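You operate a simulated robot arm through the tools that you are given. There is no shell and no other tool. Be economical: measure what you need, move in short steps, check, and stop when the job is done.

You are at the controls of a simulated robot arm. One attempt, no reset.

JOB
Press block 65 in the vacuum press at 0.6 bar.
Fine: lid shut, both latches on; leave the pump running, dial and valve as set.

It is judged by the outcome, as a careful person would: the job done as asked, and still so three seconds after it is handed in. It fails if anything else is knocked over, pushed out of place, dropped, spilled or broken. A push-on lid holds only when it is set on centred and level and pressed home; a screw cap is set on level and turned clockwise until tight.

ROBOT AND FRAMES
A 7-joint arm with a two-finger parallel gripper, fixed in place. Base frame: the origin is at the foot of the arm, x ahead of it, y to its left, z up; the work surface is at about z = 81. Units: cm, degrees, N and s.
With the tool pointing down near the work surface it reaches from about 30 to 70 cm from the base axis. Its first joint turns from -66.0 to 66.0 degrees. Payload 1.57 kg.
The TCP is the grasp point between the finger pads, 3 cm short of the fingertips. In the tool frame z runs along the fingers and y along their closing line. Largest opening 11 cm; finger width 2.4, thickness 1.2; the body of the gripper, 4.8 by 11.2 cm, starts 7.8 cm behind the TCP.
Orientation is told as [roll, pitch, yaw] about the base's x, y, z axes, in that order, counted from this pose: with the fingers straight down and closing along the base's y, the tool's x points along the base's -x, its y along +y and its z along -z.

CONTROLS
- The arm moves only by the tool drive_tool. Its argument "steps" is a list of rows, each a list of 3 entries, a list of its own where there are three numbers: the opening, from 0 (shut) to 1 (fully open), then the shift along the tool's x, y, z in cm, then the turn, a rotation vector about the tool's x, y, z in rad. In form: [[gripper, [x, y, z], [ax, ay, az]], ...]. A call has 1 to 10 rows; each row shifts and turns the commanded pose from where the row before left it, along the tool's axes as they then stand. Each row takes 0.2 s and may step no farther than 5 cm and 8.6 degrees from the row before; otherwise, or with a gripper value out of range, the whole call is refused. A pose out of reach is approached as far as the arm can. The call stops where the force on the tool passes 70 N (or 10 N more than at its start, if that is more) or the arm is blocked; 0.2 s more then pass. The fingers move at their own pace (about 10.8 cm/s each) and stop on an object; they squeeze with about 34 N. The grip force told is the motor's: it shows also when the fingers shut on nothing. Time passes only in rows, and 0.2 s behind the last, so rows that do not move let the fingers close. It gives the time, the measured TCP pose, the force on the tool (base axes), the opening and the grip force at its end, in the units of the frame above (readings bear some noise), with the torque about the TCP (base axes, N m) and any sound that the robot's microphone picked up.
- Cameras (640 x 400 px; columns grow to the right, rows downward): "scene" is fixed at [16.71, -38.88, 141.01]; the picture's right is [0.78, -0.62, 0.00], its down [-0.32, -0.40, -0.86] and it looks along [0.53, 0.67, -0.51] (base axes); focal length 214 px, centre (320, 200). "wrist" rides on the gripper at [7, 1.6, -14.1] in the tool frame; the picture's right is [-0.23, 0.97, 0.00], its down [-0.86, -0.20, -0.48] and it looks along [-0.47, -0.11, 0.88] (tool axes); focal length 222 px, centre (320, 200). There is no depth. A picture from a camera that has moved, and an enlarged one, comes with that camera's place and axes in the base frame and with its lens.
- capture(camera): a new picture of that camera. No time passes.
- enlarge(camera, box): a new picture of the part [left, top, right, bottom] of that camera's present view, enlarged. No time passes.
- hand_in(): hands the job in; it is judged then, once.

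Work in short steps. Places have to be worked out from the pictures, the camera data and where the tool is seen: move nearer, look again, correct. Check each grasp and each placing, and mend what went wrong. You have 120 turns and 64 pictures in all, those below and enlarged ones among them. Open the gripper and draw the arm clear of the work before you hand the job in, unless the task says otherwise; then end with one line.

The tools are called after "Request:" as a command line: name --argument value ..., lists and objects as JSON in quotes. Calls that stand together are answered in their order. drive_tool: Moves the arm, as the interface text tells. Its arguments: {"type":"object","properties":{"steps":{"type":"array","items":{"type":"array"}}},"required":["steps"]} The other tools are called the same way: capture (camera) takes a picture; enlarge (camera, box) takes an enlarged picture of a part of a camera's view; hand_in () hands the job in.

At the start:

```text
t: 0.0
tool_pos: [36.61, -0.01, 128.27]
tcp_rot: [0.0, 0.1, 0.0]
force: [0.1, -0.5, 0.2]
moment: [0.03, 0.01, 0.0]
grip_width: 11.02
gripper_force: 0.1
```

scene: 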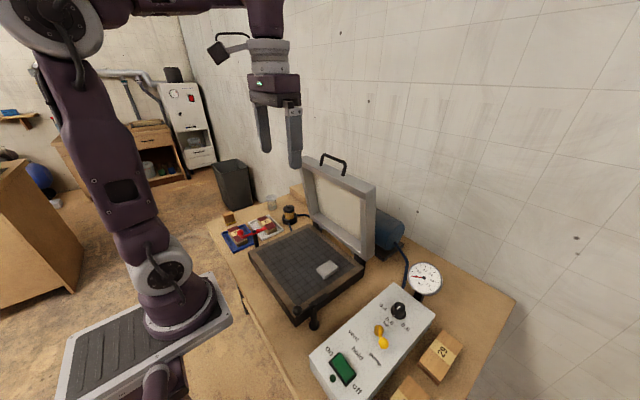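
wrist: 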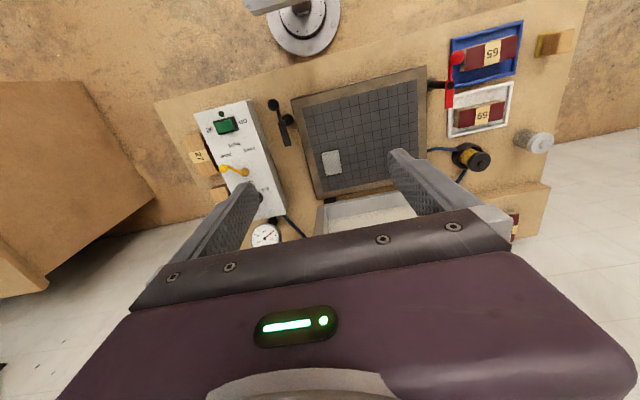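

I start by looking closely at the press area, control box and the blocks.

Request:
enlarge --camera "scene" --box '[300, 240, 480, 400]'

Request:
enlarge --camera "scene" --box '[200, 140, 400, 330]'

Request:
enlarge --camera "wrist" --box '[400, 0, 600, 240]'

Request:
enlarge --camera "wrist" --box '[150, 60, 350, 260]'

```text
2.50 times, centred on (390, 320) of scene
camera zoom: at [16.71, -38.88, 141.01], right [0.78, -0.62, 0.0], down [-0.32, -0.4, -0.86], along [0.53, 0.67, -0.51], focal length 536 px, centre (145, -100)
```

zoom: 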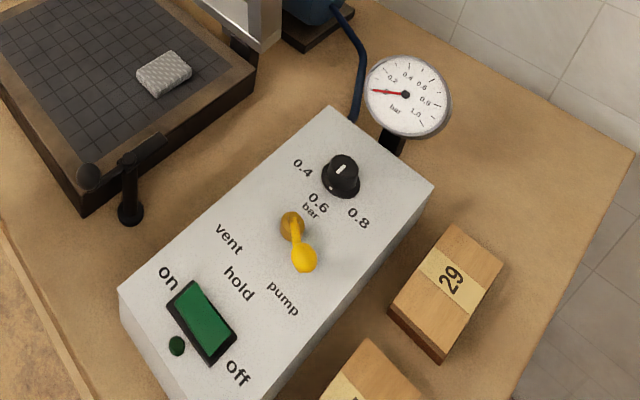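

```text
2.11 times, centred on (300, 235) of scene
camera zoom: at [16.71, -38.88, 141.01], right [0.78, -0.62, 0.0], down [-0.32, -0.4, -0.86], along [0.53, 0.67, -0.51], focal length 452 px, centre (362, 126)
```

zoom: 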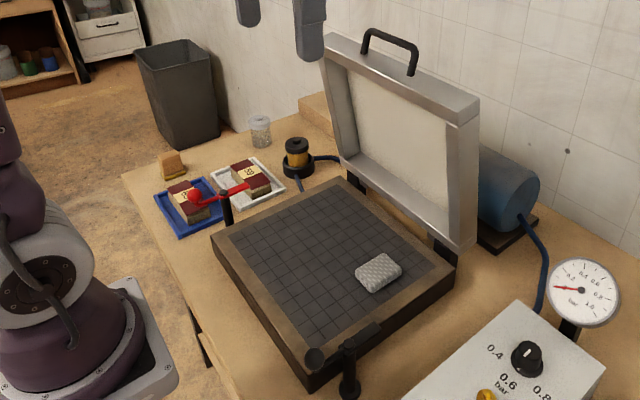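

```text
1.67 times, centred on (500, 120) of wrist
camera zoom: at [29.65, 1.54, 142.42], right [0.23, 0.97, 0.0], down [0.86, -0.2, 0.48], along [0.47, -0.11, -0.88], focal length 370 px, centre (20, 333)
```

zoom: 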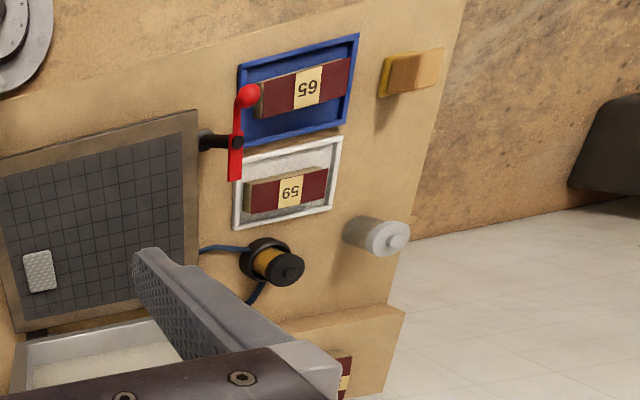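

```text
2.00 times, centred on (250, 160) of wrist
camera zoom: at [29.65, 1.54, 142.42], right [0.23, 0.97, 0.0], down [0.86, -0.2, 0.48], along [0.47, -0.11, -0.88], focal length 444 px, centre (460, 280)
```

zoom: 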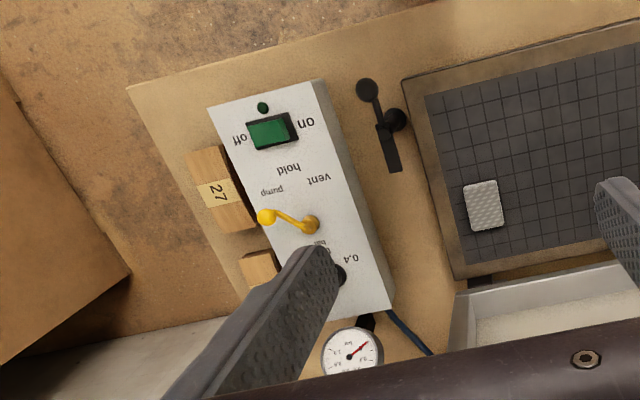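

Blue tray holds one block and white tray another; the numbers 65/59 need a closer look. I move left above the trays and lower a bit to read labels.

Request:
drive_tool --steps '[[1, [0, 5, 0], [0, 0, 0]], [1, [0, 5, 0], [0, 0, 0]], [1, [0, 5, 0], [0, 0, 0]], [1, [1, 4.5, 0], [0, 0, 0]], [1, [1, 4.5, 0], [0, 0, 0]], [1, [1, 4, 2], [0, 0, 0]], [1, [1, 3, 3], [0, 0, 0]], [1, [1, 0, 4], [0, 0, 0]], [1, [0, 0, 4], [0, 0, 0]]]'

Request:
capture --camera "wrist"

```text
t: 2.0
tool_pos: [31.54, 31.07, 115.14]
tcp_rot: [0.0, 0.0, 0.0]
force: [0.6, 0.2, 0.7]
moment: [-0.01, 0.0, -0.01]
grip_width: 11.0
gripper_force: 0.0
```

```text
57 pictures are left
camera wrist: at [24.49, 32.67, 129.24], right [0.23, 0.97, 0.0], down [0.86, -0.2, 0.48], along [0.47, -0.11, -0.88], focal length 222 px, centre (320, 200)
```

wrist: 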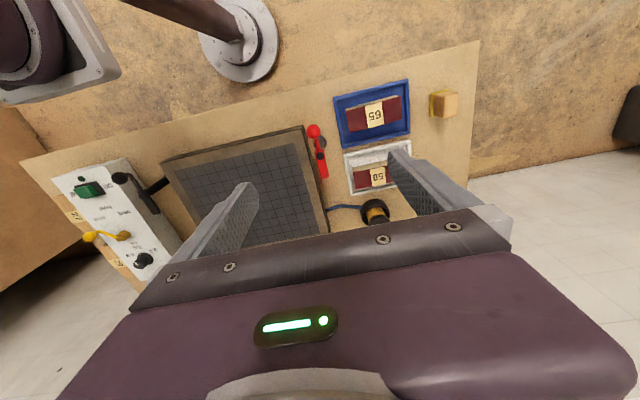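

Request:
enlarge --camera "wrist" --box '[300, 60, 480, 230]'

Request:
enlarge --camera "wrist" --box '[50, 150, 200, 280]'

```text
2.35 times, centred on (390, 145) of wrist
camera zoom: at [24.49, 32.67, 129.24], right [0.23, 0.97, 0.0], down [0.86, -0.2, 0.48], along [0.47, -0.11, -0.88], focal length 523 px, centre (155, 329)
```

zoom: 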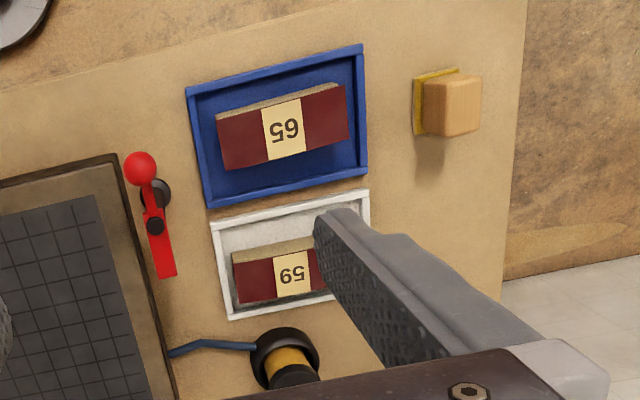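

```text
3.08 times, centred on (125, 215) of wrist
camera zoom: at [24.49, 32.67, 129.24], right [0.23, 0.97, 0.0], down [0.86, -0.2, 0.48], along [0.47, -0.11, -0.88], focal length 684 px, centre (920, 154)
```

zoom: 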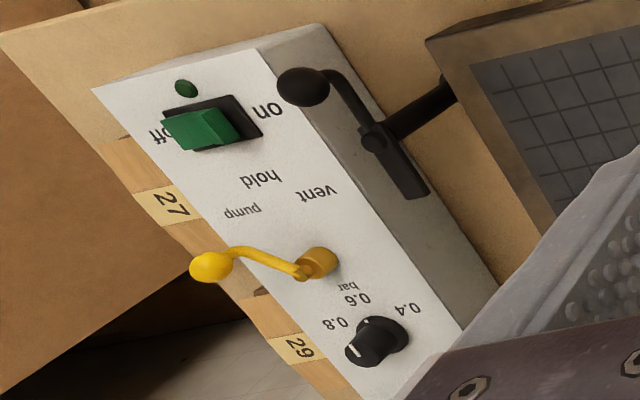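

Blue tray block reads 65 (upside down in view). Now I look over the control box from above.

Request:
drive_tool --steps '[[1, [-0.6, -4.9, 0], [0, 0, 0]], [1, [-0.6, -4.9, 0], [0, 0, 0]], [1, [-0.6, -4.9, 0], [0, 0, 0]], [1, [-0.6, -4.9, 0], [0, 0, 0]], [1, [-0.6, -4.9, 0], [0, 0, 0]], [1, [-0.6, -4.9, 0], [0, 0, 0]], [1, [-0.6, -4.9, 0], [0, 0, 0]], [1, [-0.6, -4.9, 2], [0, 0, 0]], [1, [-0.6, -4.9, 2], [0, 0, 0]], [1, [-0.6, -4.9, 2], [0, 0, 0]]]'

Request:
capture --camera "wrist"

Request:
enlarge --camera "scene" --box '[210, 180, 310, 250]'

```text
refused: row 8 steps farther than a row can; nothing moved
```

```text
54 pictures are left
camera wrist: at [24.49, 32.67, 129.24], right [0.23, 0.97, 0.0], down [0.86, -0.2, 0.48], along [0.47, -0.11, -0.88], focal length 222 px, centre (320, 200)
```

wrist: 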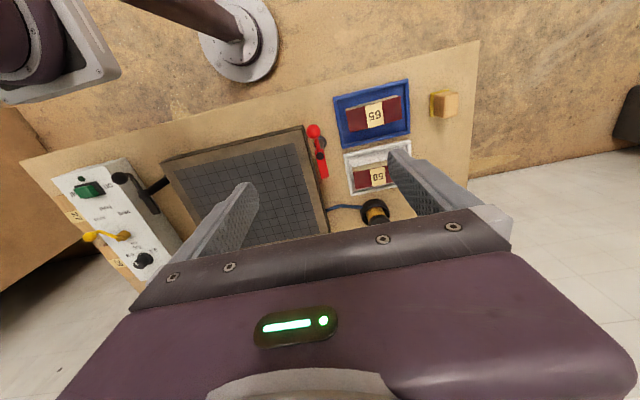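

```text
5.71 times, centred on (260, 215) of scene
camera zoom: at [16.71, -38.88, 141.01], right [0.78, -0.62, 0.0], down [-0.32, -0.4, -0.86], along [0.53, 0.67, -0.51], focal length 1226 px, centre (663, 114)
```

zoom: 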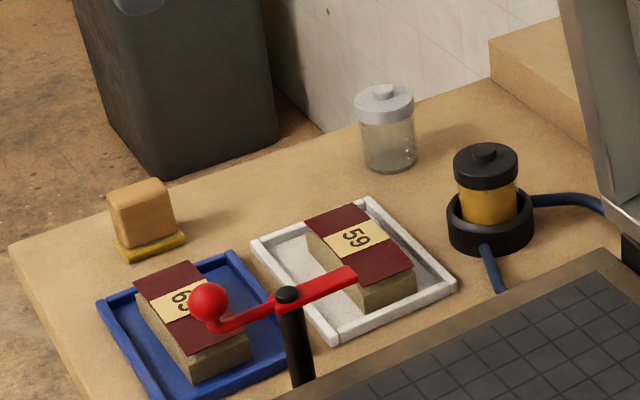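

White tray is 59, blue is 65. Move to the control box with legal steps.

Request:
drive_tool --steps '[[1, [-0.6, -4.9, 0], [0, 0, 0]], [1, [-0.6, -4.9, 0], [0, 0, 0]], [1, [-0.6, -4.9, 0], [0, 0, 0]], [1, [-0.6, -4.9, 0], [0, 0, 0]], [1, [-0.6, -4.9, 0], [0, 0, 0]], [1, [-0.6, -4.9, 0], [0, 0, 0]], [1, [-0.6, -4.9, 0], [0, 0, 0]], [1, [-0.6, -4.7, 1.5], [0, 0, 0]], [1, [-0.6, -4.7, 1.5], [0, 0, 0]], [1, [-0.6, -4.7, 1.5], [0, 0, 0]]]'

Request:
capture --camera "wrist"

```text
t: 4.2
tool_pos: [37.52, -17.51, 110.53]
tcp_rot: [0.1, 0.1, 0.0]
force: [0.0, -0.2, 0.1]
moment: [0.01, 0.03, -0.01]
grip_width: 11.01
gripper_force: 0.0
```

```text
52 pictures are left
camera wrist: at [30.57, -15.95, 124.71], right [0.23, 0.97, 0.0], down [0.86, -0.2, 0.48], along [0.47, -0.11, -0.88], focal length 222 px, centre (320, 200)
```

wrist: 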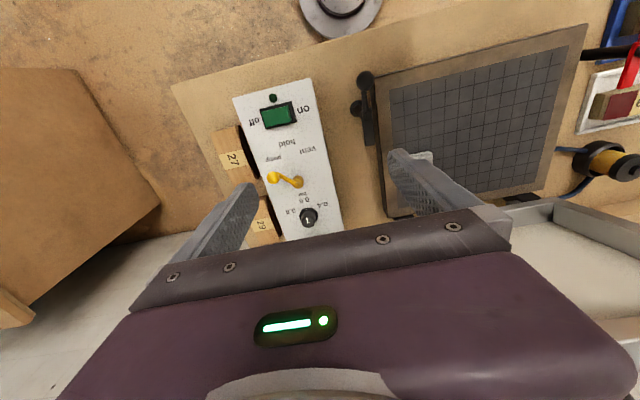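

Request:
enlarge --camera "wrist" --box '[225, 70, 385, 240]'

Request:
enlarge --camera "wrist" --box '[260, 140, 340, 240]'

```text
2.35 times, centred on (305, 155) of wrist
camera zoom: at [30.57, -15.95, 124.71], right [0.23, 0.97, 0.0], down [0.86, -0.2, 0.48], along [0.47, -0.11, -0.88], focal length 523 px, centre (355, 306)
```

zoom: 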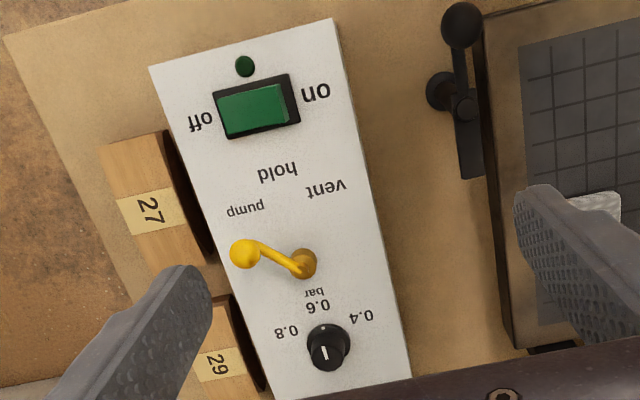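

```text
4.00 times, centred on (300, 190) of wrist
camera zoom: at [30.57, -15.95, 124.71], right [0.23, 0.97, 0.0], down [0.86, -0.2, 0.48], along [0.47, -0.11, -0.88], focal length 888 px, centre (400, 240)
```

zoom: 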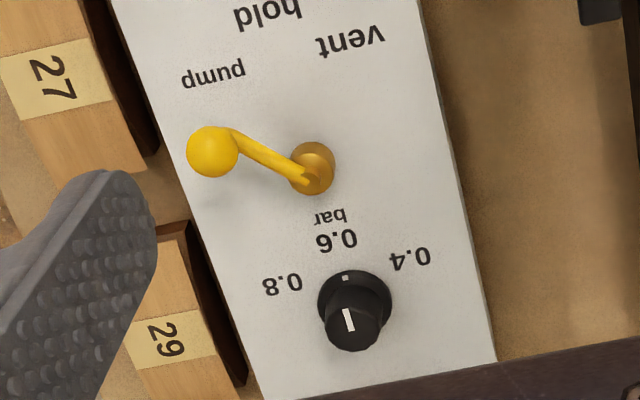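

Dial dot/line point at 0.6 and the valve handle lies at "pump"; gauge reads 0, lamp dark. I'll fetch block 65 first: move back left, then yaw 90° so the fingers close along x.

Request:
drive_tool --steps '[[1, [0.4, 4.9, 0], [0, 0, 0]], [1, [0.4, 4.9, 0], [0, 0, 0]], [1, [0.4, 4.9, 0], [0, 0, 0]], [1, [0.4, 4.9, 0], [0, 0, 0]], [1, [0.4, 4.9, 0], [0, 0, 0]], [1, [0.4, 4.9, 0], [0, 0, 0]], [1, [0.4, 4.9, 0], [0, 0, 0]], [1, [0.4, 4.9, 0], [0, 0, 0]], [1, [0.4, 4.9, 0], [0, 0, 0]], [1, [0.4, 4.9, 0], [0, 0, 0]]]'

Request:
drive_tool --steps '[[1, [0, 3, 0], [0, 0, -0.149]], [1, [0, 0, 0], [0, 0, -0.149]], [1, [0, 0, 0], [0, 0, -0.149]], [1, [0, 0, 0], [0, 0, -0.149]], [1, [0, 0, 0], [0, 0, -0.149]], [1, [0, 0, 0], [0, 0, -0.149]], [1, [0, 0, 0], [0, 0, -0.149]], [1, [0, 0, 0], [0, 0, -0.149]], [1, [0, 0, 0], [0, 0, -0.149]], [1, [0, 0, 0], [0, 0, -0.149]]]'

Request:
drive_tool --steps '[[0.8, [0, 0, 4], [0, 0, -0.081]], [0.8, [0, 0, 4], [0, 0, 0]]]'

Request:
capture --camera "wrist"

```text
t: 6.4
tool_pos: [33.69, 31.95, 110.88]
tcp_rot: [0.0, 0.0, 0.0]
force: [-0.8, 0.1, 0.1]
moment: [-0.01, 0.03, 0.0]
grip_width: 11.02
gripper_force: 0.1
```

```text
t: 8.6
tool_pos: [33.57, 34.51, 110.75]
tcp_rot: [0.0, 0.1, 85.6]
force: [-0.9, -0.8, 0.7]
moment: [0.01, -0.02, 0.03]
grip_width: 11.0
gripper_force: 0.1
```

```text
t: 9.2
tool_pos: [33.5, 34.42, 102.92]
tcp_rot: [0.0, 0.0, 90.2]
force: [0.6, 0.0, -0.1]
moment: [0.01, -0.02, -0.02]
grip_width: 8.82
gripper_force: 0.1
```

```text
49 pictures are left
camera wrist: at [31.92, 27.43, 117.06], right [-0.97, 0.22, 0.0], down [0.2, 0.86, 0.48], along [0.11, 0.47, -0.88], focal length 222 px, centre (320, 200)
```

wrist: 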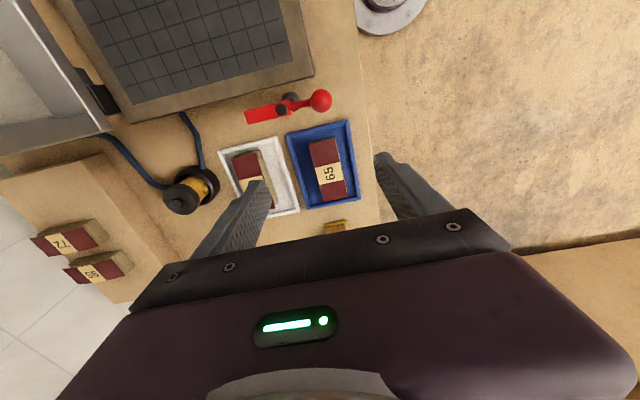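

Block 65's top is at about (33.6, 39.6). I move over it and descend partway, then look.

Request:
drive_tool --steps '[[0.75, [-2.6, 0, 3], [0, 0, 0]], [0.75, [-2.6, 0, 3], [0, 0, 0]], [0.75, [0, 0, 2], [0, 0, 0]]]'

Request:
capture --camera "wrist"

Request:
enlarge --camera "scene" --box '[200, 150, 320, 260]'

```text
t: 10.0
tool_pos: [33.72, 39.66, 94.55]
tcp_rot: [-0.1, 0.0, 90.1]
force: [-0.3, 0.3, -0.3]
moment: [0.03, -0.01, 0.03]
grip_width: 8.26
gripper_force: 0.0
```

```text
48 pictures are left
camera wrist: at [32.03, 32.71, 108.83], right [-0.97, 0.23, 0.0], down [0.2, 0.86, 0.48], along [0.11, 0.47, -0.88], focal length 222 px, centre (320, 200)
```

wrist: 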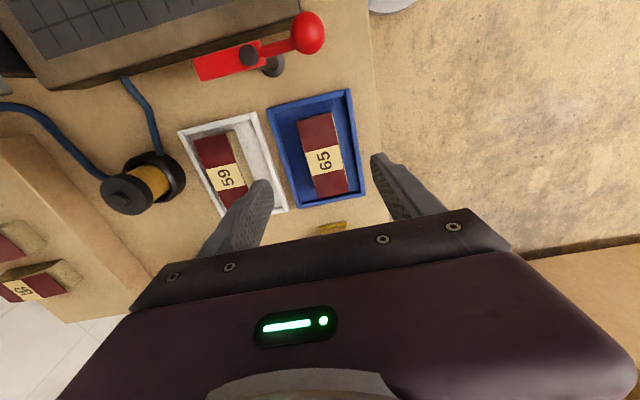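

```text
3.64 times, centred on (260, 205) of scene
camera zoom: at [16.71, -38.88, 141.01], right [0.78, -0.62, 0.0], down [-0.32, -0.4, -0.86], along [0.53, 0.67, -0.51], focal length 780 px, centre (538, 182)
```

zoom: 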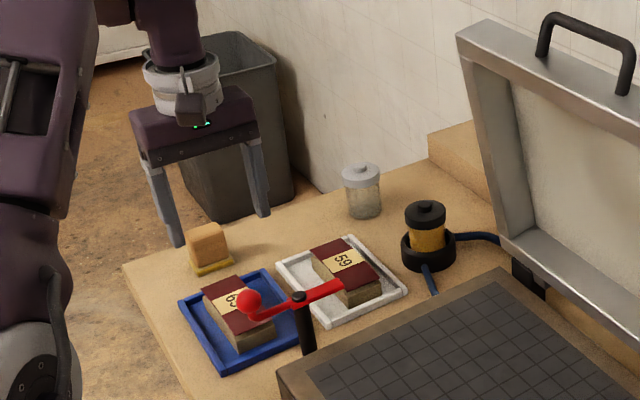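

Estimates disagree slightly (block further in +y and lower, ~z 81–84). I descend a bit more and compare again.

Request:
drive_tool --steps '[[0.75, [-0.8, 0, 3], [0, 0, 0]], [0.75, [0, 0, 2], [0, 0, 0]]]'

Request:
capture --camera "wrist"

Request:
enlarge --camera "scene" --box '[200, 180, 300, 260]'

```text
t: 10.6
tool_pos: [33.52, 40.54, 89.54]
tcp_rot: [-0.1, 0.0, 90.1]
force: [0.1, -0.1, -0.2]
moment: [-0.01, 0.01, 0.0]
grip_width: 8.26
gripper_force: 0.1
```

```text
46 pictures are left
camera wrist: at [31.9, 33.54, 103.78], right [-0.97, 0.23, 0.0], down [0.2, 0.86, 0.48], along [0.11, 0.47, -0.88], focal length 222 px, centre (320, 200)
```

wrist: 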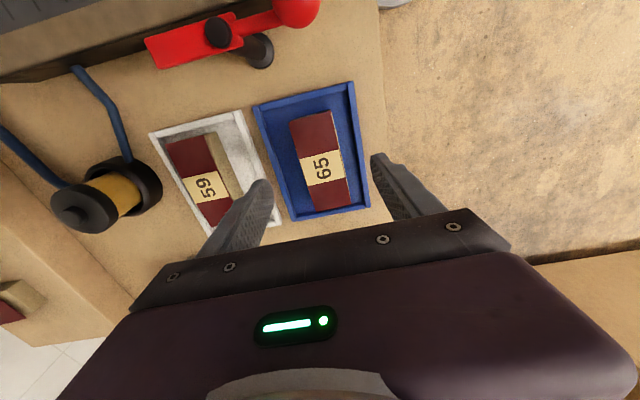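

```text
5.00 times, centred on (250, 220) of scene
camera zoom: at [16.71, -38.88, 141.01], right [0.78, -0.62, 0.0], down [-0.32, -0.4, -0.86], along [0.53, 0.67, -0.51], focal length 1072 px, centre (670, 100)
```

zoom: 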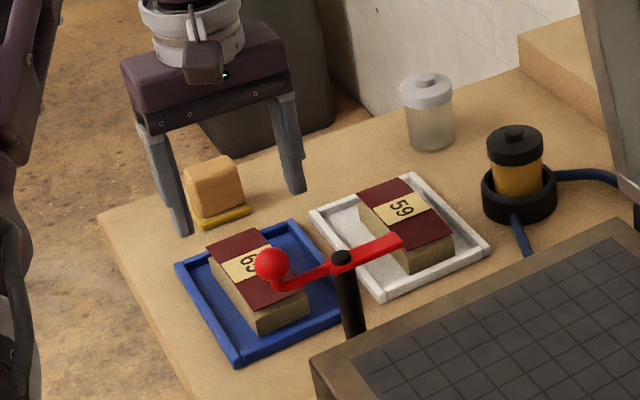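

I continue down with a small +y correction, watching force.

Request:
drive_tool --steps '[[0.75, [-0.6, 0, 2], [0, 0, 0]], [0.75, [0, 0, 1.5], [0, 0, 0]]]'

Request:
capture --camera "wrist"

Request:
enlarge --camera "scene" --box '[200, 180, 300, 260]'

```text
t: 11.2
tool_pos: [33.64, 41.1, 86.32]
tcp_rot: [0.1, 0.0, 90.1]
force: [0.4, 0.9, 0.1]
moment: [0.04, 0.06, -0.03]
grip_width: 8.25
gripper_force: 0.0
```

```text
44 pictures are left
camera wrist: at [32.01, 34.2, 100.5], right [-0.97, 0.23, 0.0], down [0.2, 0.86, 0.48], along [0.11, 0.47, -0.88], focal length 222 px, centre (320, 200)
```

wrist: 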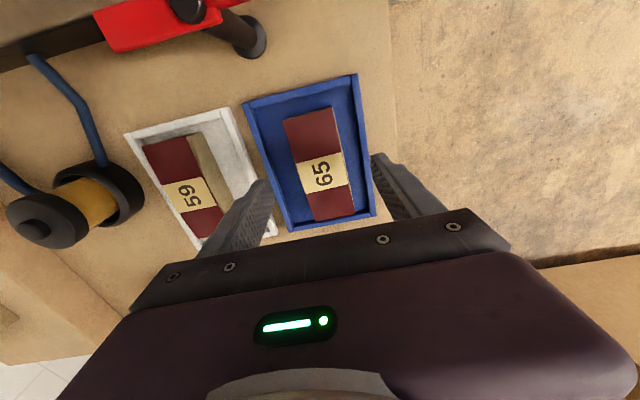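

```text
5.00 times, centred on (250, 220) of scene
camera zoom: at [16.71, -38.88, 141.01], right [0.78, -0.62, 0.0], down [-0.32, -0.4, -0.86], along [0.53, 0.67, -0.51], focal length 1072 px, centre (670, 100)
```

zoom: 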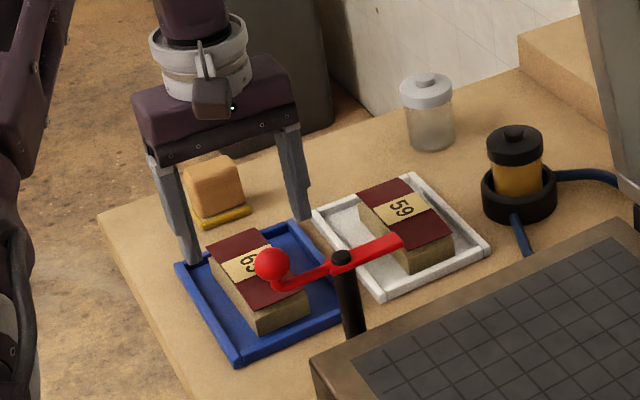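

Both views agree best with block top near z≈80.5, y≈41.8. I descend 2 cm more with +0.6 in y.

Request:
drive_tool --steps '[[0.75, [-0.6, 0, 1], [0, 0, 0]], [0.75, [0, 0, 1], [0, 0, 0]]]'

Request:
enlarge --camera "scene" --box '[200, 180, 300, 260]'

Request:
enlarge --camera "wrist" --box '[220, 60, 420, 240]'

```text
t: 11.8
tool_pos: [33.68, 41.93, 84.41]
tcp_rot: [0.0, 0.1, 90.2]
force: [0.5, -0.3, 0.0]
moment: [0.01, -0.03, 0.0]
grip_width: 8.25
gripper_force: 0.0
```

```text
5.00 times, centred on (250, 220) of scene
camera zoom: at [16.71, -38.88, 141.01], right [0.78, -0.62, 0.0], down [-0.32, -0.4, -0.86], along [0.53, 0.67, -0.51], focal length 1072 px, centre (670, 100)
```

zoom: 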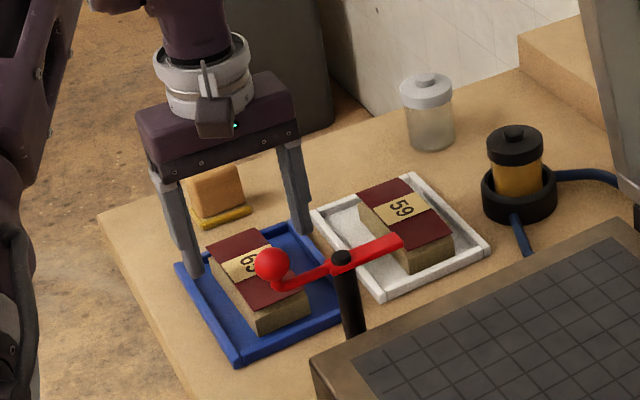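

```text
2.22 times, centred on (320, 150) of wrist
camera zoom: at [32.03, 34.83, 98.57], right [-0.97, 0.23, 0.0], down [0.2, 0.86, 0.48], along [0.11, 0.47, -0.88], focal length 494 px, centre (320, 311)
```

zoom: 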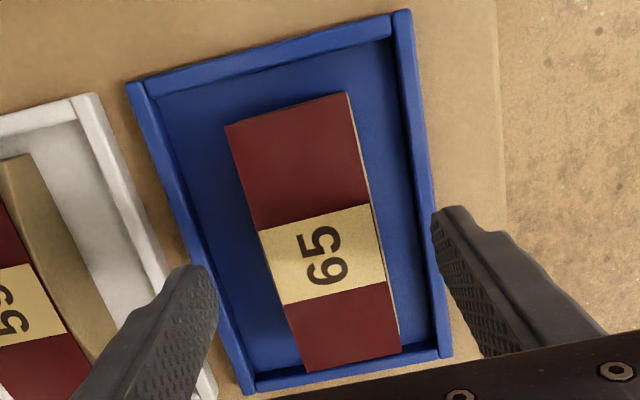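

Block centre is under the TCP. Narrow the opening to ~6.6 cm and go down gently.

Request:
drive_tool --steps '[[0.6, [0, 0, 0], [0, 0, 0]], [0.6, [0, 0, 0.7], [0, 0, 0]], [0.6, [0, 0, 0.7], [0, 0, 0]]]'

Request:
enlarge --camera "scene" --box '[200, 180, 300, 260]'

```text
t: 12.6
tool_pos: [33.42, 41.73, 82.99]
tcp_rot: [0.1, 0.0, 90.2]
force: [0.3, 0.1, 0.2]
moment: [0.02, 0.01, -0.06]
grip_width: 6.58
gripper_force: 0.0
```

```text
5.00 times, centred on (250, 220) of scene
camera zoom: at [16.71, -38.88, 141.01], right [0.78, -0.62, 0.0], down [-0.32, -0.4, -0.86], along [0.53, 0.67, -0.51], focal length 1072 px, centre (670, 100)
```

zoom: 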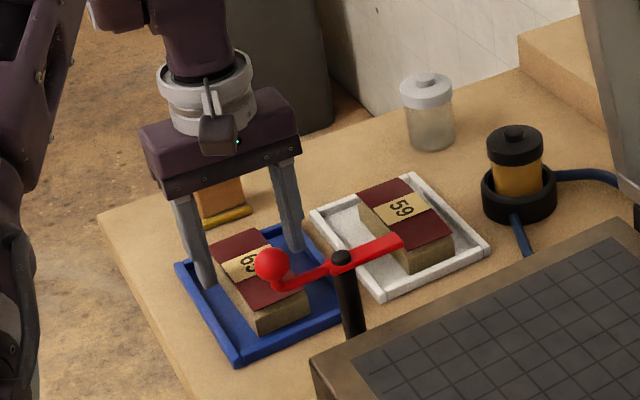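

Fingers straddle the block inside the tray. Down a little more, then close.

Request:
drive_tool --steps '[[0.6, [0, 0, 0.6], [0, 0, 0]], [0.6, [0, 0, 0.5], [0, 0, 0]]]'

Request:
enlarge --camera "wrist" --box '[220, 60, 420, 240]'

Request:
enlarge --camera "scene" --box '[220, 210, 280, 255]'

```text
t: 13.2
tool_pos: [33.65, 41.65, 81.74]
tcp_rot: [0.0, 0.0, 90.1]
force: [-0.1, 0.2, -0.2]
moment: [0.01, 0.0, -0.02]
grip_width: 6.58
gripper_force: 0.0
```

```text
2.22 times, centred on (320, 150) of wrist
camera zoom: at [32.03, 34.69, 95.97], right [-0.97, 0.23, 0.0], down [0.2, 0.86, 0.48], along [0.11, 0.47, -0.88], focal length 494 px, centre (320, 311)
```

zoom: 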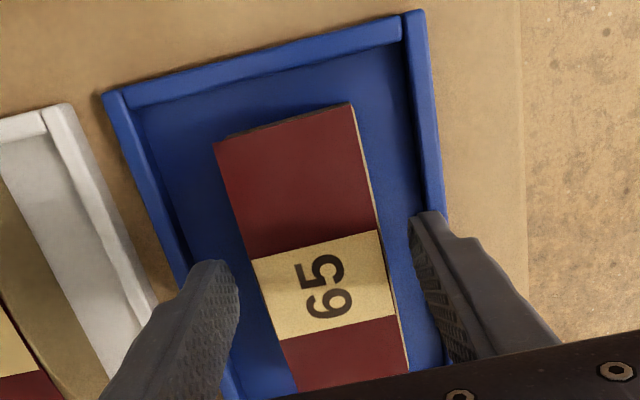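

```text
8.89 times, centred on (250, 232) of scene
camera zoom: at [16.71, -38.88, 141.01], right [0.78, -0.62, 0.0], down [-0.32, -0.4, -0.86], along [0.53, 0.67, -0.51], focal length 1906 px, centre (942, -89)
```

zoom: 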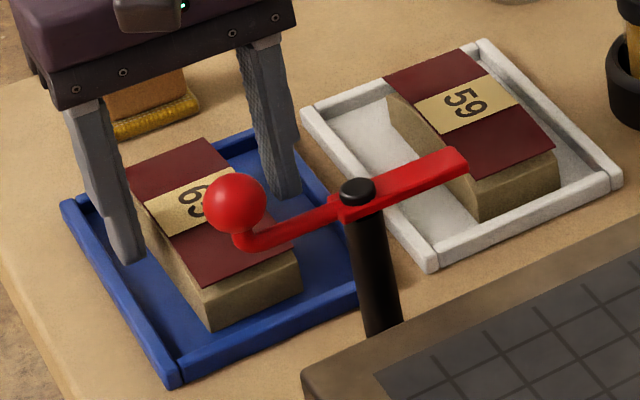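

Tips reach well down the block's sides. Close the gripper.

Request:
drive_tool --steps '[[0.6, [0, 0, 0.4], [0, 0, 0]], [0.2, [0, 0, 0], [0, 0, 0]], [0.2, [0, 0, 0], [0, 0, 0]], [0.2, [0, 0, 0], [0, 0, 0]]]'

```text
t: 14.2
tool_pos: [33.62, 41.73, 81.4]
tcp_rot: [0.0, 0.1, 90.1]
force: [-0.5, 1.2, 2.2]
moment: [0.09, 0.05, -0.01]
grip_width: 4.72
gripper_force: 33.9
```

Gripped at 4.72 cm. Lift straight up.

Request:
drive_tool --steps '[[0.2, [0, 0, -2], [0, 0, 0]], [0.2, [0, 0, -4], [0, 0, 0]], [0.2, [0, 0, -4.5], [0, 0, 0]], [0.2, [0, 0, -4.5], [0, 0, 0]], [0.2, [0, 0, -2], [0, 0, 0]]]'

Request:
capture --camera "wrist"

Request:
capture --camera "scene"

```text
t: 15.4
tool_pos: [33.66, 41.95, 98.51]
tcp_rot: [0.1, 0.0, 90.1]
force: [0.4, 0.4, 0.3]
moment: [-0.02, -0.01, 0.01]
grip_width: 2.21
gripper_force: 0.0
```

```text
37 pictures are left
camera wrist: at [32.09, 34.88, 112.8], right [-0.97, 0.23, 0.0], down [0.2, 0.86, 0.48], along [0.11, 0.47, -0.88], focal length 222 px, centre (320, 200)
```

wrist: 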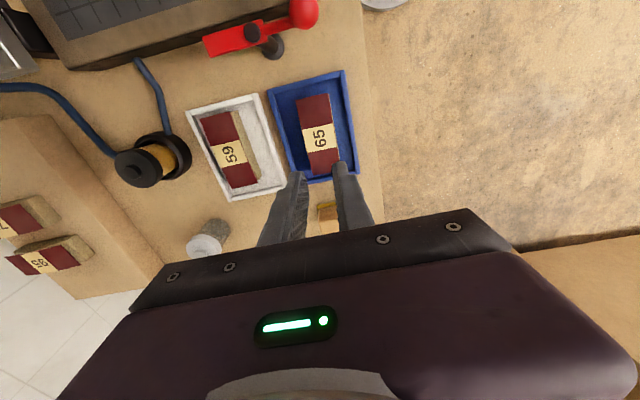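

```text
36 pictures are left
```

scene: 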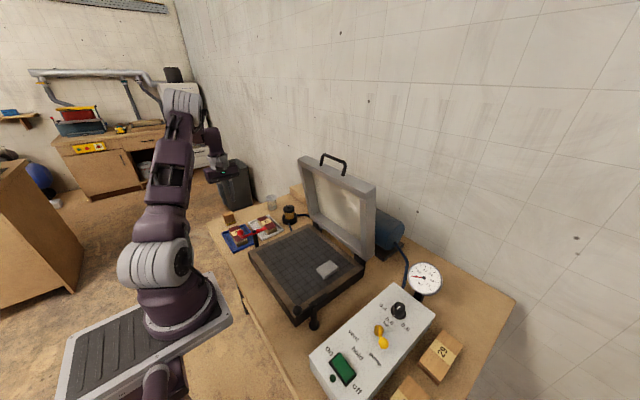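

The block slipped out (still upright in the tray), so the grasp was too shallow. I'll reopen and go deeper until the tips nearly touch the tray floor.

Request:
drive_tool --steps '[[0.6, [0, 0, 0], [0, 0, 0]], [0.6, [0, 0, 4.5], [0, 0, 0]], [0.6, [0, 0, 4.5], [0, 0, 0]], [0.6, [0, 0, 4.5], [0, 0, 0]], [0.6, [0, 0, 3], [0, 0, 0]], [0.6, [0, 0, 0], [0, 0, 0]]]'

Request:
enlarge --camera "scene" --box '[220, 210, 280, 255]'

Request:
enlarge --camera "wrist" --box '[220, 60, 420, 240]'

```text
t: 16.8
tool_pos: [33.77, 41.86, 81.56]
tcp_rot: [-0.1, 0.0, 90.0]
force: [0.1, 0.3, 0.1]
moment: [0.03, 0.03, 0.0]
grip_width: 6.59
gripper_force: 0.0
```

```text
8.89 times, centred on (250, 232) of scene
camera zoom: at [16.71, -38.88, 141.01], right [0.78, -0.62, 0.0], down [-0.32, -0.4, -0.86], along [0.53, 0.67, -0.51], focal length 1906 px, centre (942, -89)
```

zoom: 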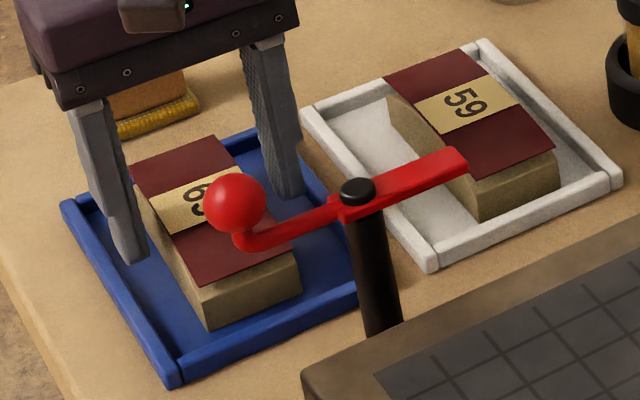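

```text
2.22 times, centred on (320, 150) of wrist
camera zoom: at [32.21, 34.79, 95.83], right [-0.97, 0.23, 0.0], down [0.2, 0.86, 0.48], along [0.11, 0.47, -0.88], focal length 494 px, centre (320, 311)
```

zoom: 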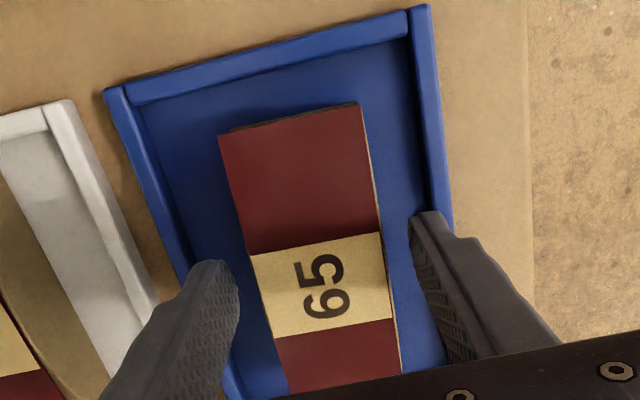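

Lower in small steps feeling for the tray floor.

Request:
drive_tool --steps '[[0.6, [0, 0, 0.5], [0, 0, 0]], [0.6, [0, 0, 0.5], [0, 0, 0]]]'

Request:
drive_tool --steps '[[0.6, [0, 0, 0.5], [0, 0, 0]]]'

```text
t: 17.4
tool_pos: [33.74, 41.76, 80.7]
tcp_rot: [0.0, 0.0, 90.1]
force: [-0.5, 0.1, 0.0]
moment: [-0.03, 0.01, 0.0]
grip_width: 6.62
gripper_force: 0.0
```

```text
t: 17.8
tool_pos: [33.63, 41.79, 80.36]
tcp_rot: [0.0, 0.0, 90.0]
force: [0.7, 0.2, -0.8]
moment: [0.02, 0.01, -0.01]
grip_width: 6.61
gripper_force: 0.1
```

Request:
drive_tool --steps '[[0.6, [0, 0, 0.4], [0, 0, 0]]]'

Request:
drive_tool --steps '[[0.6, [0, 0, 0.4], [0, 0, 0]]]'

Request:
enlarge --camera "scene" --box '[220, 210, 280, 255]'

```text
t: 18.2
tool_pos: [33.77, 41.74, 80.21]
tcp_rot: [-0.2, 0.0, 90.2]
force: [-0.5, -13.4, 53.2]
moment: [-0.51, 2.41, 0.61]
grip_width: 6.62
gripper_force: 0.6
```

```text
t: 18.5
tool_pos: [33.75, 41.82, 80.12]
tcp_rot: [-0.2, 0.0, 90.1]
force: [-1.7, -8.2, 18.6]
moment: [-0.25, 0.89, 0.38]
grip_width: 6.77
gripper_force: 1.2
stopped in row 1: the force on the tool passed its limit at 82 N (the readings are from after the stop); the commanded pose is now the measured one
```

```text
8.89 times, centred on (250, 232) of scene
camera zoom: at [16.69, -38.93, 141.0], right [0.78, -0.62, 0.0], down [-0.32, -0.4, -0.86], along [0.53, 0.67, -0.51], focal length 1906 px, centre (942, -89)
```

zoom: 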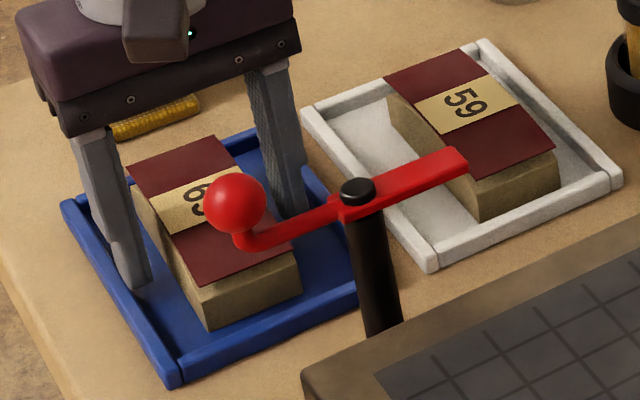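

Tips now touch the tray floor (tip z≈77). Back off 0.3 cm and close fully on the block.

Request:
drive_tool --steps '[[0.6, [0, 0, -0.4], [0, 0, 0]], [0, [0, 0, 0], [0, 0, 0]], [0, [0, 0, 0], [0, 0, 0]], [0, [0, 0, 0], [0, 0, 0]]]'

Request:
drive_tool --steps '[[0, [0, 0, -0.7], [0, 0, 0]], [0, [0, 0, -0.7], [0, 0, 0]], [0, [0, 0, -0.7], [0, 0, 0]], [0, [0, 0, 0], [0, 0, 0]]]'

Request:
enlarge --camera "scene" --box '[220, 210, 280, 255]'

```text
t: 19.5
tool_pos: [33.65, 41.82, 80.53]
tcp_rot: [-0.2, -0.1, 90.0]
force: [-0.5, 0.2, -0.3]
moment: [0.01, -0.01, 0.01]
grip_width: 4.72
gripper_force: 34.2
```

```text
t: 20.5
tool_pos: [33.72, 41.86, 82.54]
tcp_rot: [-0.2, -0.1, 90.1]
force: [0.8, 0.5, -1.4]
moment: [0.0, -0.01, -0.01]
grip_width: 4.72
gripper_force: 34.5
```

```text
8.89 times, centred on (250, 232) of scene
camera zoom: at [16.71, -38.88, 141.01], right [0.78, -0.62, 0.0], down [-0.32, -0.4, -0.86], along [0.53, 0.67, -0.51], focal length 1906 px, centre (942, -89)
```

zoom: 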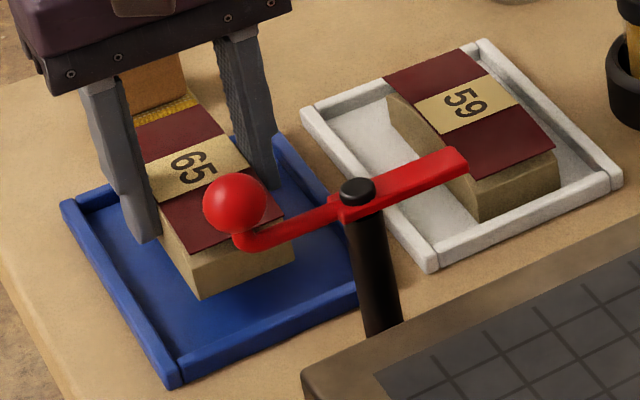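

Block 65 is held. Lift higher gently, then carry over the bed.

Request:
drive_tool --steps '[[0, [0, 0, -2], [0, 0, 0]], [0, [0, 0, -2], [0, 0, 0]], [0, [0, 0, -3], [0, 0, 0]], [0, [0, 0, -3], [0, 0, 0]], [0, [0, 0, -3], [0, 0, 0]], [0, [0, 0, -2], [0, 0, 0]]]'

Request:
drive_tool --steps '[[0, [2, -0.8, 0], [0, 0, 0]], [0, [3, -1.2, 0], [0, 0, 0]], [0, [3, -1.2, 0], [0, 0, 0]], [0, [3, -1.2, 0], [0, 0, 0]], [0, [3, -1.2, 0], [0, 0, 0]], [0, [3, -1.2, 0], [0, 0, 0]], [0, [3, -1.2, 0], [0, 0, 0]], [0, [3, -1.2, 0], [0, 0, 0]], [0, [3, -1.2, 0], [0, 0, 0]], [0, [2.5, -0.9, 0], [0, 0, 0]]]'

Request:
enlarge --camera "scene" --box '[210, 140, 400, 340]'

Request:
capture --camera "wrist"

```text
t: 21.9
tool_pos: [33.56, 41.79, 97.53]
tcp_rot: [-0.3, 0.0, 90.1]
force: [0.1, -0.3, -0.8]
moment: [-0.02, 0.01, -0.01]
grip_width: 4.72
gripper_force: 33.7
```

```text
t: 24.1
tool_pos: [45.14, 13.36, 97.33]
tcp_rot: [-0.1, -0.1, 90.3]
force: [0.6, -0.1, -0.9]
moment: [0.02, 0.01, -0.02]
grip_width: 4.72
gripper_force: 33.4
```

```text
2.00 times, centred on (305, 240) of scene
camera zoom: at [16.72, -38.88, 141.01], right [0.78, -0.62, 0.0], down [-0.32, -0.4, -0.86], along [0.53, 0.67, -0.51], focal length 429 px, centre (350, 120)
```

zoom: 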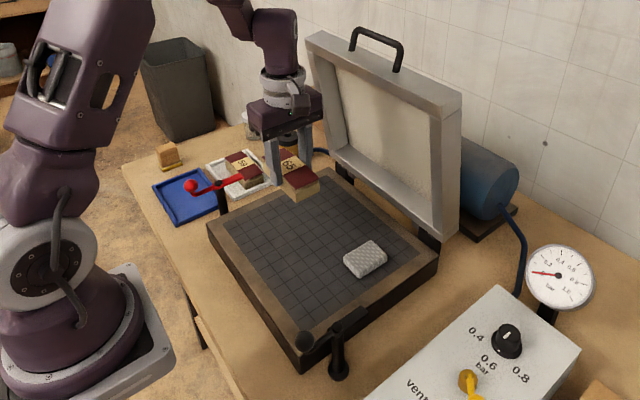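

```text
30 pictures are left
camera wrist: at [43.42, 6.31, 111.61], right [-0.97, 0.22, 0.0], down [0.2, 0.85, 0.48], along [0.11, 0.47, -0.88], focal length 222 px, centre (320, 200)
```

wrist: 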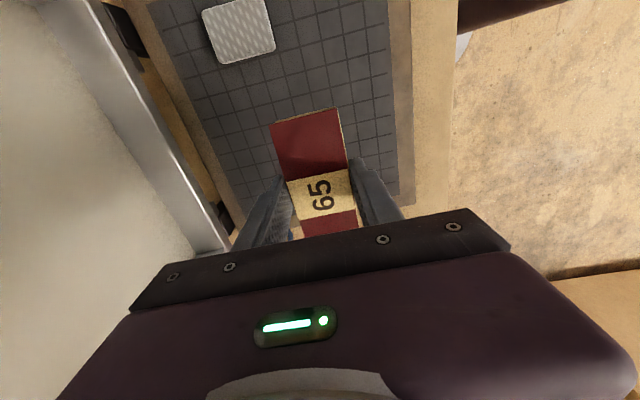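

Held steady. Shift 2 cm to -y and lower toward the bed (top est. z≈80–81).

Request:
drive_tool --steps '[[0, [2, -1, 3], [0, 0, 0]], [0, [0, 0, 4], [0, 0, 0]], [0, [0, 0, 3], [0, 0, 0]], [0, [0, 0, 1], [0, 0, 0]]]'

Request:
enlarge --camera "scene" --box '[240, 190, 370, 300]'

```text
t: 25.1
tool_pos: [46.11, 11.33, 86.54]
tcp_rot: [-0.2, -0.1, 90.1]
force: [-0.2, -0.2, -1.2]
moment: [-0.03, 0.02, 0.03]
grip_width: 4.7
gripper_force: 34.1
```

```text
3.64 times, centred on (305, 245) of scene
camera zoom: at [16.71, -38.88, 141.01], right [0.78, -0.62, 0.0], down [-0.32, -0.4, -0.86], along [0.53, 0.67, -0.51], focal length 780 px, centre (374, 36)
```

zoom: 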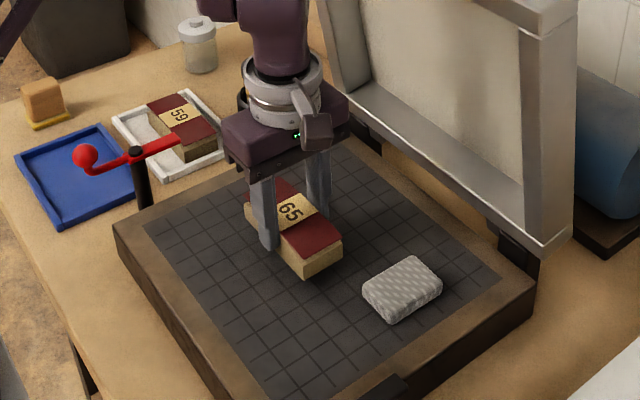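

Request:
drive_tool --steps '[[0, [0, 0, 0.7], [0, 0, 0]], [0, [0, 0, 0.6], [0, 0, 0]]]'

Request:
drive_tool --steps '[[0, [0, 0, 0.4], [0, 0, 0]], [0, [0, 0, 0.3], [0, 0, 0]]]'

```text
t: 25.7
tool_pos: [45.96, 11.54, 85.17]
tcp_rot: [-0.2, -0.1, 90.1]
force: [-0.2, 0.2, -1.6]
moment: [0.0, -0.01, -0.04]
grip_width: 4.73
gripper_force: 34.3
```

```text
t: 26.3
tool_pos: [46.13, 11.35, 84.6]
tcp_rot: [-0.2, -0.1, 90.1]
force: [-4.3, 1.1, 26.1]
moment: [-0.07, 0.52, -0.06]
grip_width: 4.74
gripper_force: 33.9
```

Contact with the bed. Open the fingers and rise.

Request:
drive_tool --steps '[[0.55, [0, 0, -0.15], [0, 0, 0]], [0.6, [0, 0, 0], [0, 0, 0]], [0.6, [0, 0, 0], [0, 0, 0]], [0.6, [0, 0, -3], [0, 0, 0]], [0.6, [0, 0, -4.5], [0, 0, 0]], [0.6, [0, 0, -4.5], [0, 0, 0]], [0.6, [0, 0, -4.5], [0, 0, 0]], [0.6, [0, 0, -4.5], [0, 0, 0]]]'

Request:
capture --camera "scene"

Request:
capture --camera "wrist"

```text
t: 28.1
tool_pos: [46.04, 11.51, 105.83]
tcp_rot: [-0.2, 0.0, 90.1]
force: [-0.2, 0.5, 0.4]
moment: [-0.02, 0.02, 0.01]
grip_width: 6.6
gripper_force: 0.0
```

```text
28 pictures are left
```

scene: 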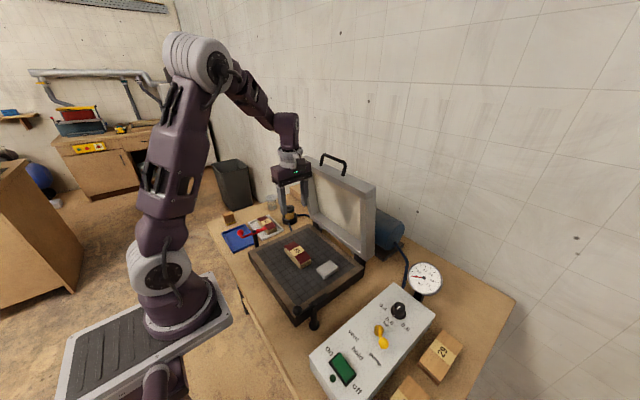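

```text
27 pictures are left
camera wrist: at [44.32, 4.43, 120.06], right [-0.97, 0.23, 0.0], down [0.2, 0.85, 0.48], along [0.11, 0.47, -0.88], focal length 222 px, centre (320, 200)
```

wrist: 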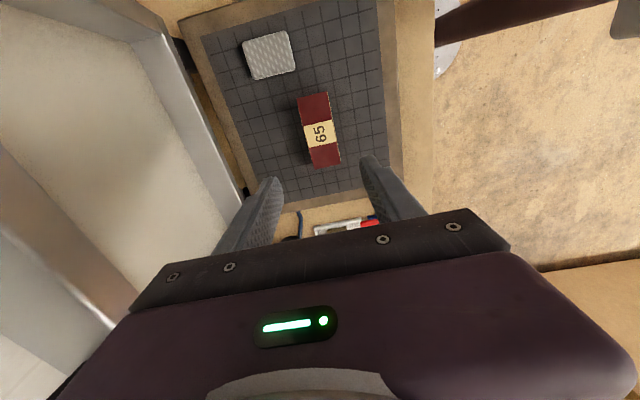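

Block sits flat on the bed, clear of the pad. Now rise above the lid handle (est. bar at ~(60.7, 10, 117)) and look.

Request:
drive_tool --steps '[[0.6, [0, 0, -4.8], [0, 0, 0]], [0.6, [0, 0, -4.8], [0, 0, 0]], [0.6, [0, 0, -4.8], [0, 0, 0]], [0.6, [0, 0, -4.8], [0, 0, 0]], [0.6, [0, 0, -3.5], [0, 0, 0]], [0.6, [1, -3, 0], [0, 0, 0]], [0.6, [0, -4, 0], [0, 0, 0]], [0.6, [0, -4, 0], [0, 0, 0]]]'

Request:
capture --camera "wrist"

Request:
enlarge --camera "scene" --box '[250, 90, 410, 250]'

```text
t: 29.9
tool_pos: [53.24, 9.24, 127.16]
tcp_rot: [-0.3, -0.2, 90.0]
force: [0.1, 0.1, -0.2]
moment: [0.02, 0.0, 0.0]
grip_width: 6.6
gripper_force: 0.0
out of reach, approached as far as the arm can: row 7, 8
```

```text
26 pictures are left
camera wrist: at [51.54, 2.16, 141.28], right [-0.97, 0.23, 0.0], down [0.2, 0.85, 0.48], along [0.11, 0.47, -0.88], focal length 222 px, centre (320, 200)
```

wrist: 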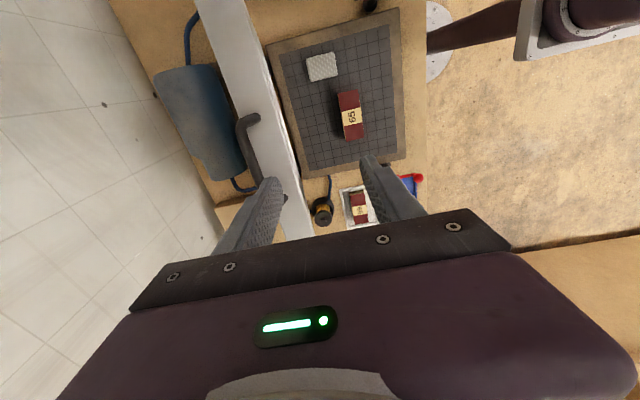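

```text
2.50 times, centred on (330, 170) of scene
camera zoom: at [16.71, -38.88, 141.01], right [0.78, -0.62, 0.0], down [-0.32, -0.4, -0.86], along [0.53, 0.67, -0.51], focal length 536 px, centre (295, 275)
```

zoom: 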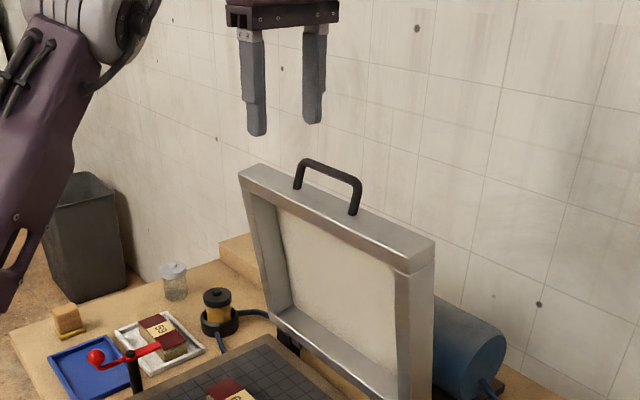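

Handle bar lies near x≈60.2, y≈4–16, z≈117. Reach is limited with a vertical tool, so I tilt the tool ~30° forward and re-measure.

Request:
drive_tool --steps '[[0.4, [0, 2, 0], [0, 0, 0]], [0.4, [0, 2, 0], [0, 0, 0]], [0.4, [0, 0, 0], [0.13, 0, 0]], [0.4, [0, 0, 0], [0.13, 0, 0]], [0.4, [0, 0, 0], [0.13, 0, 0]], [0.4, [0, 0, 0], [0.13, 0, 0]]]'

Request:
capture --camera "wrist"

```text
t: 31.3
tool_pos: [48.84, 9.24, 127.17]
tcp_rot: [-30.1, -0.1, 90.2]
force: [-0.9, -0.2, -0.7]
moment: [-0.02, -0.02, 0.01]
grip_width: 4.38
gripper_force: 0.1
```

```text
24 pictures are left
camera wrist: at [40.39, 2.18, 138.59], right [-0.84, 0.23, -0.49], down [-0.07, 0.85, 0.52], along [0.53, 0.47, -0.7], focal length 222 px, centre (320, 200)
```

wrist: 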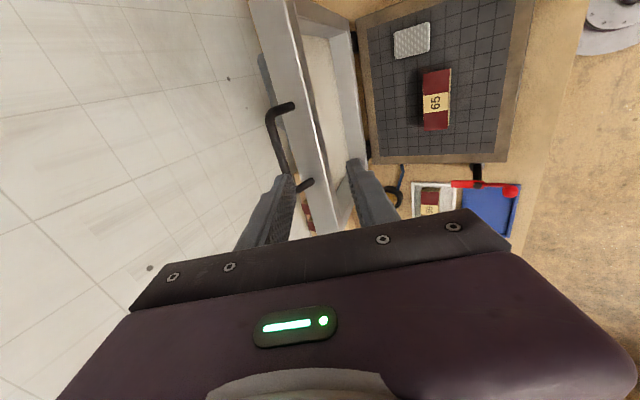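

Bar triangulates to about (60.0, 10, 117.6). Move to a pre-grasp 5 cm short along the tool axis.

Request:
drive_tool --steps '[[0.4, [-0.3, -2.5, 3.8], [0, 0, 0]], [0.4, [-0.3, -2.4, 3.87], [0, 0, 0]], [0.4, [0, 0, 0], [0, 0, 0]]]'

Request:
capture --camera "wrist"

Request:
enlarge --camera "scene" --box '[290, 110, 390, 200]'

```text
t: 32.1
tool_pos: [56.78, 9.62, 122.91]
tcp_rot: [-29.9, -0.1, 90.1]
force: [-1.0, -0.3, 0.2]
moment: [-0.03, -0.01, 0.05]
grip_width: 4.38
gripper_force: 0.1
```

```text
23 pictures are left
camera wrist: at [48.3, 2.58, 134.4], right [-0.84, 0.23, -0.49], down [-0.07, 0.85, 0.52], along [0.53, 0.47, -0.7], focal length 222 px, centre (320, 200)
```

wrist: 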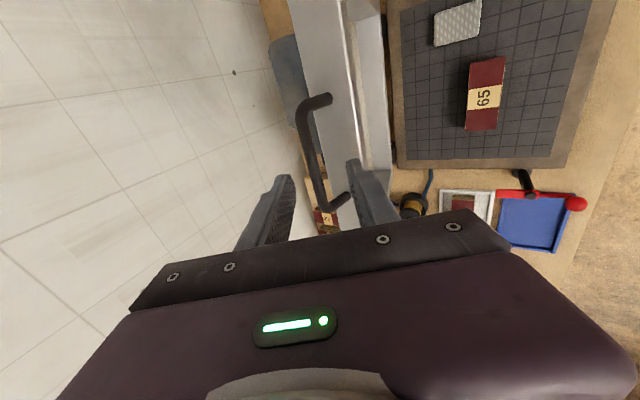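

```text
4.44 times, centred on (340, 155) of scene
camera zoom: at [16.71, -38.88, 141.01], right [0.78, -0.62, 0.0], down [-0.32, -0.4, -0.86], along [0.53, 0.67, -0.51], focal length 953 px, centre (231, 400)
```

zoom: 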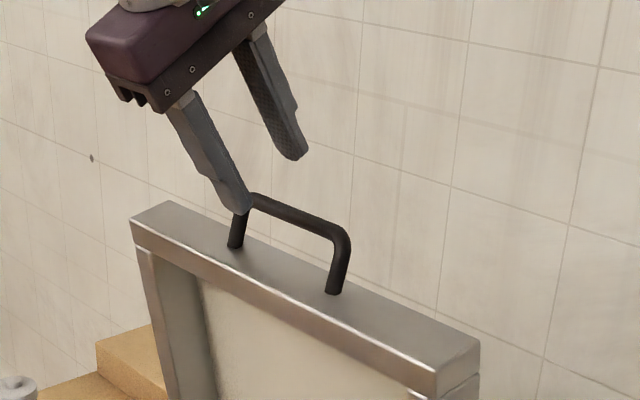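

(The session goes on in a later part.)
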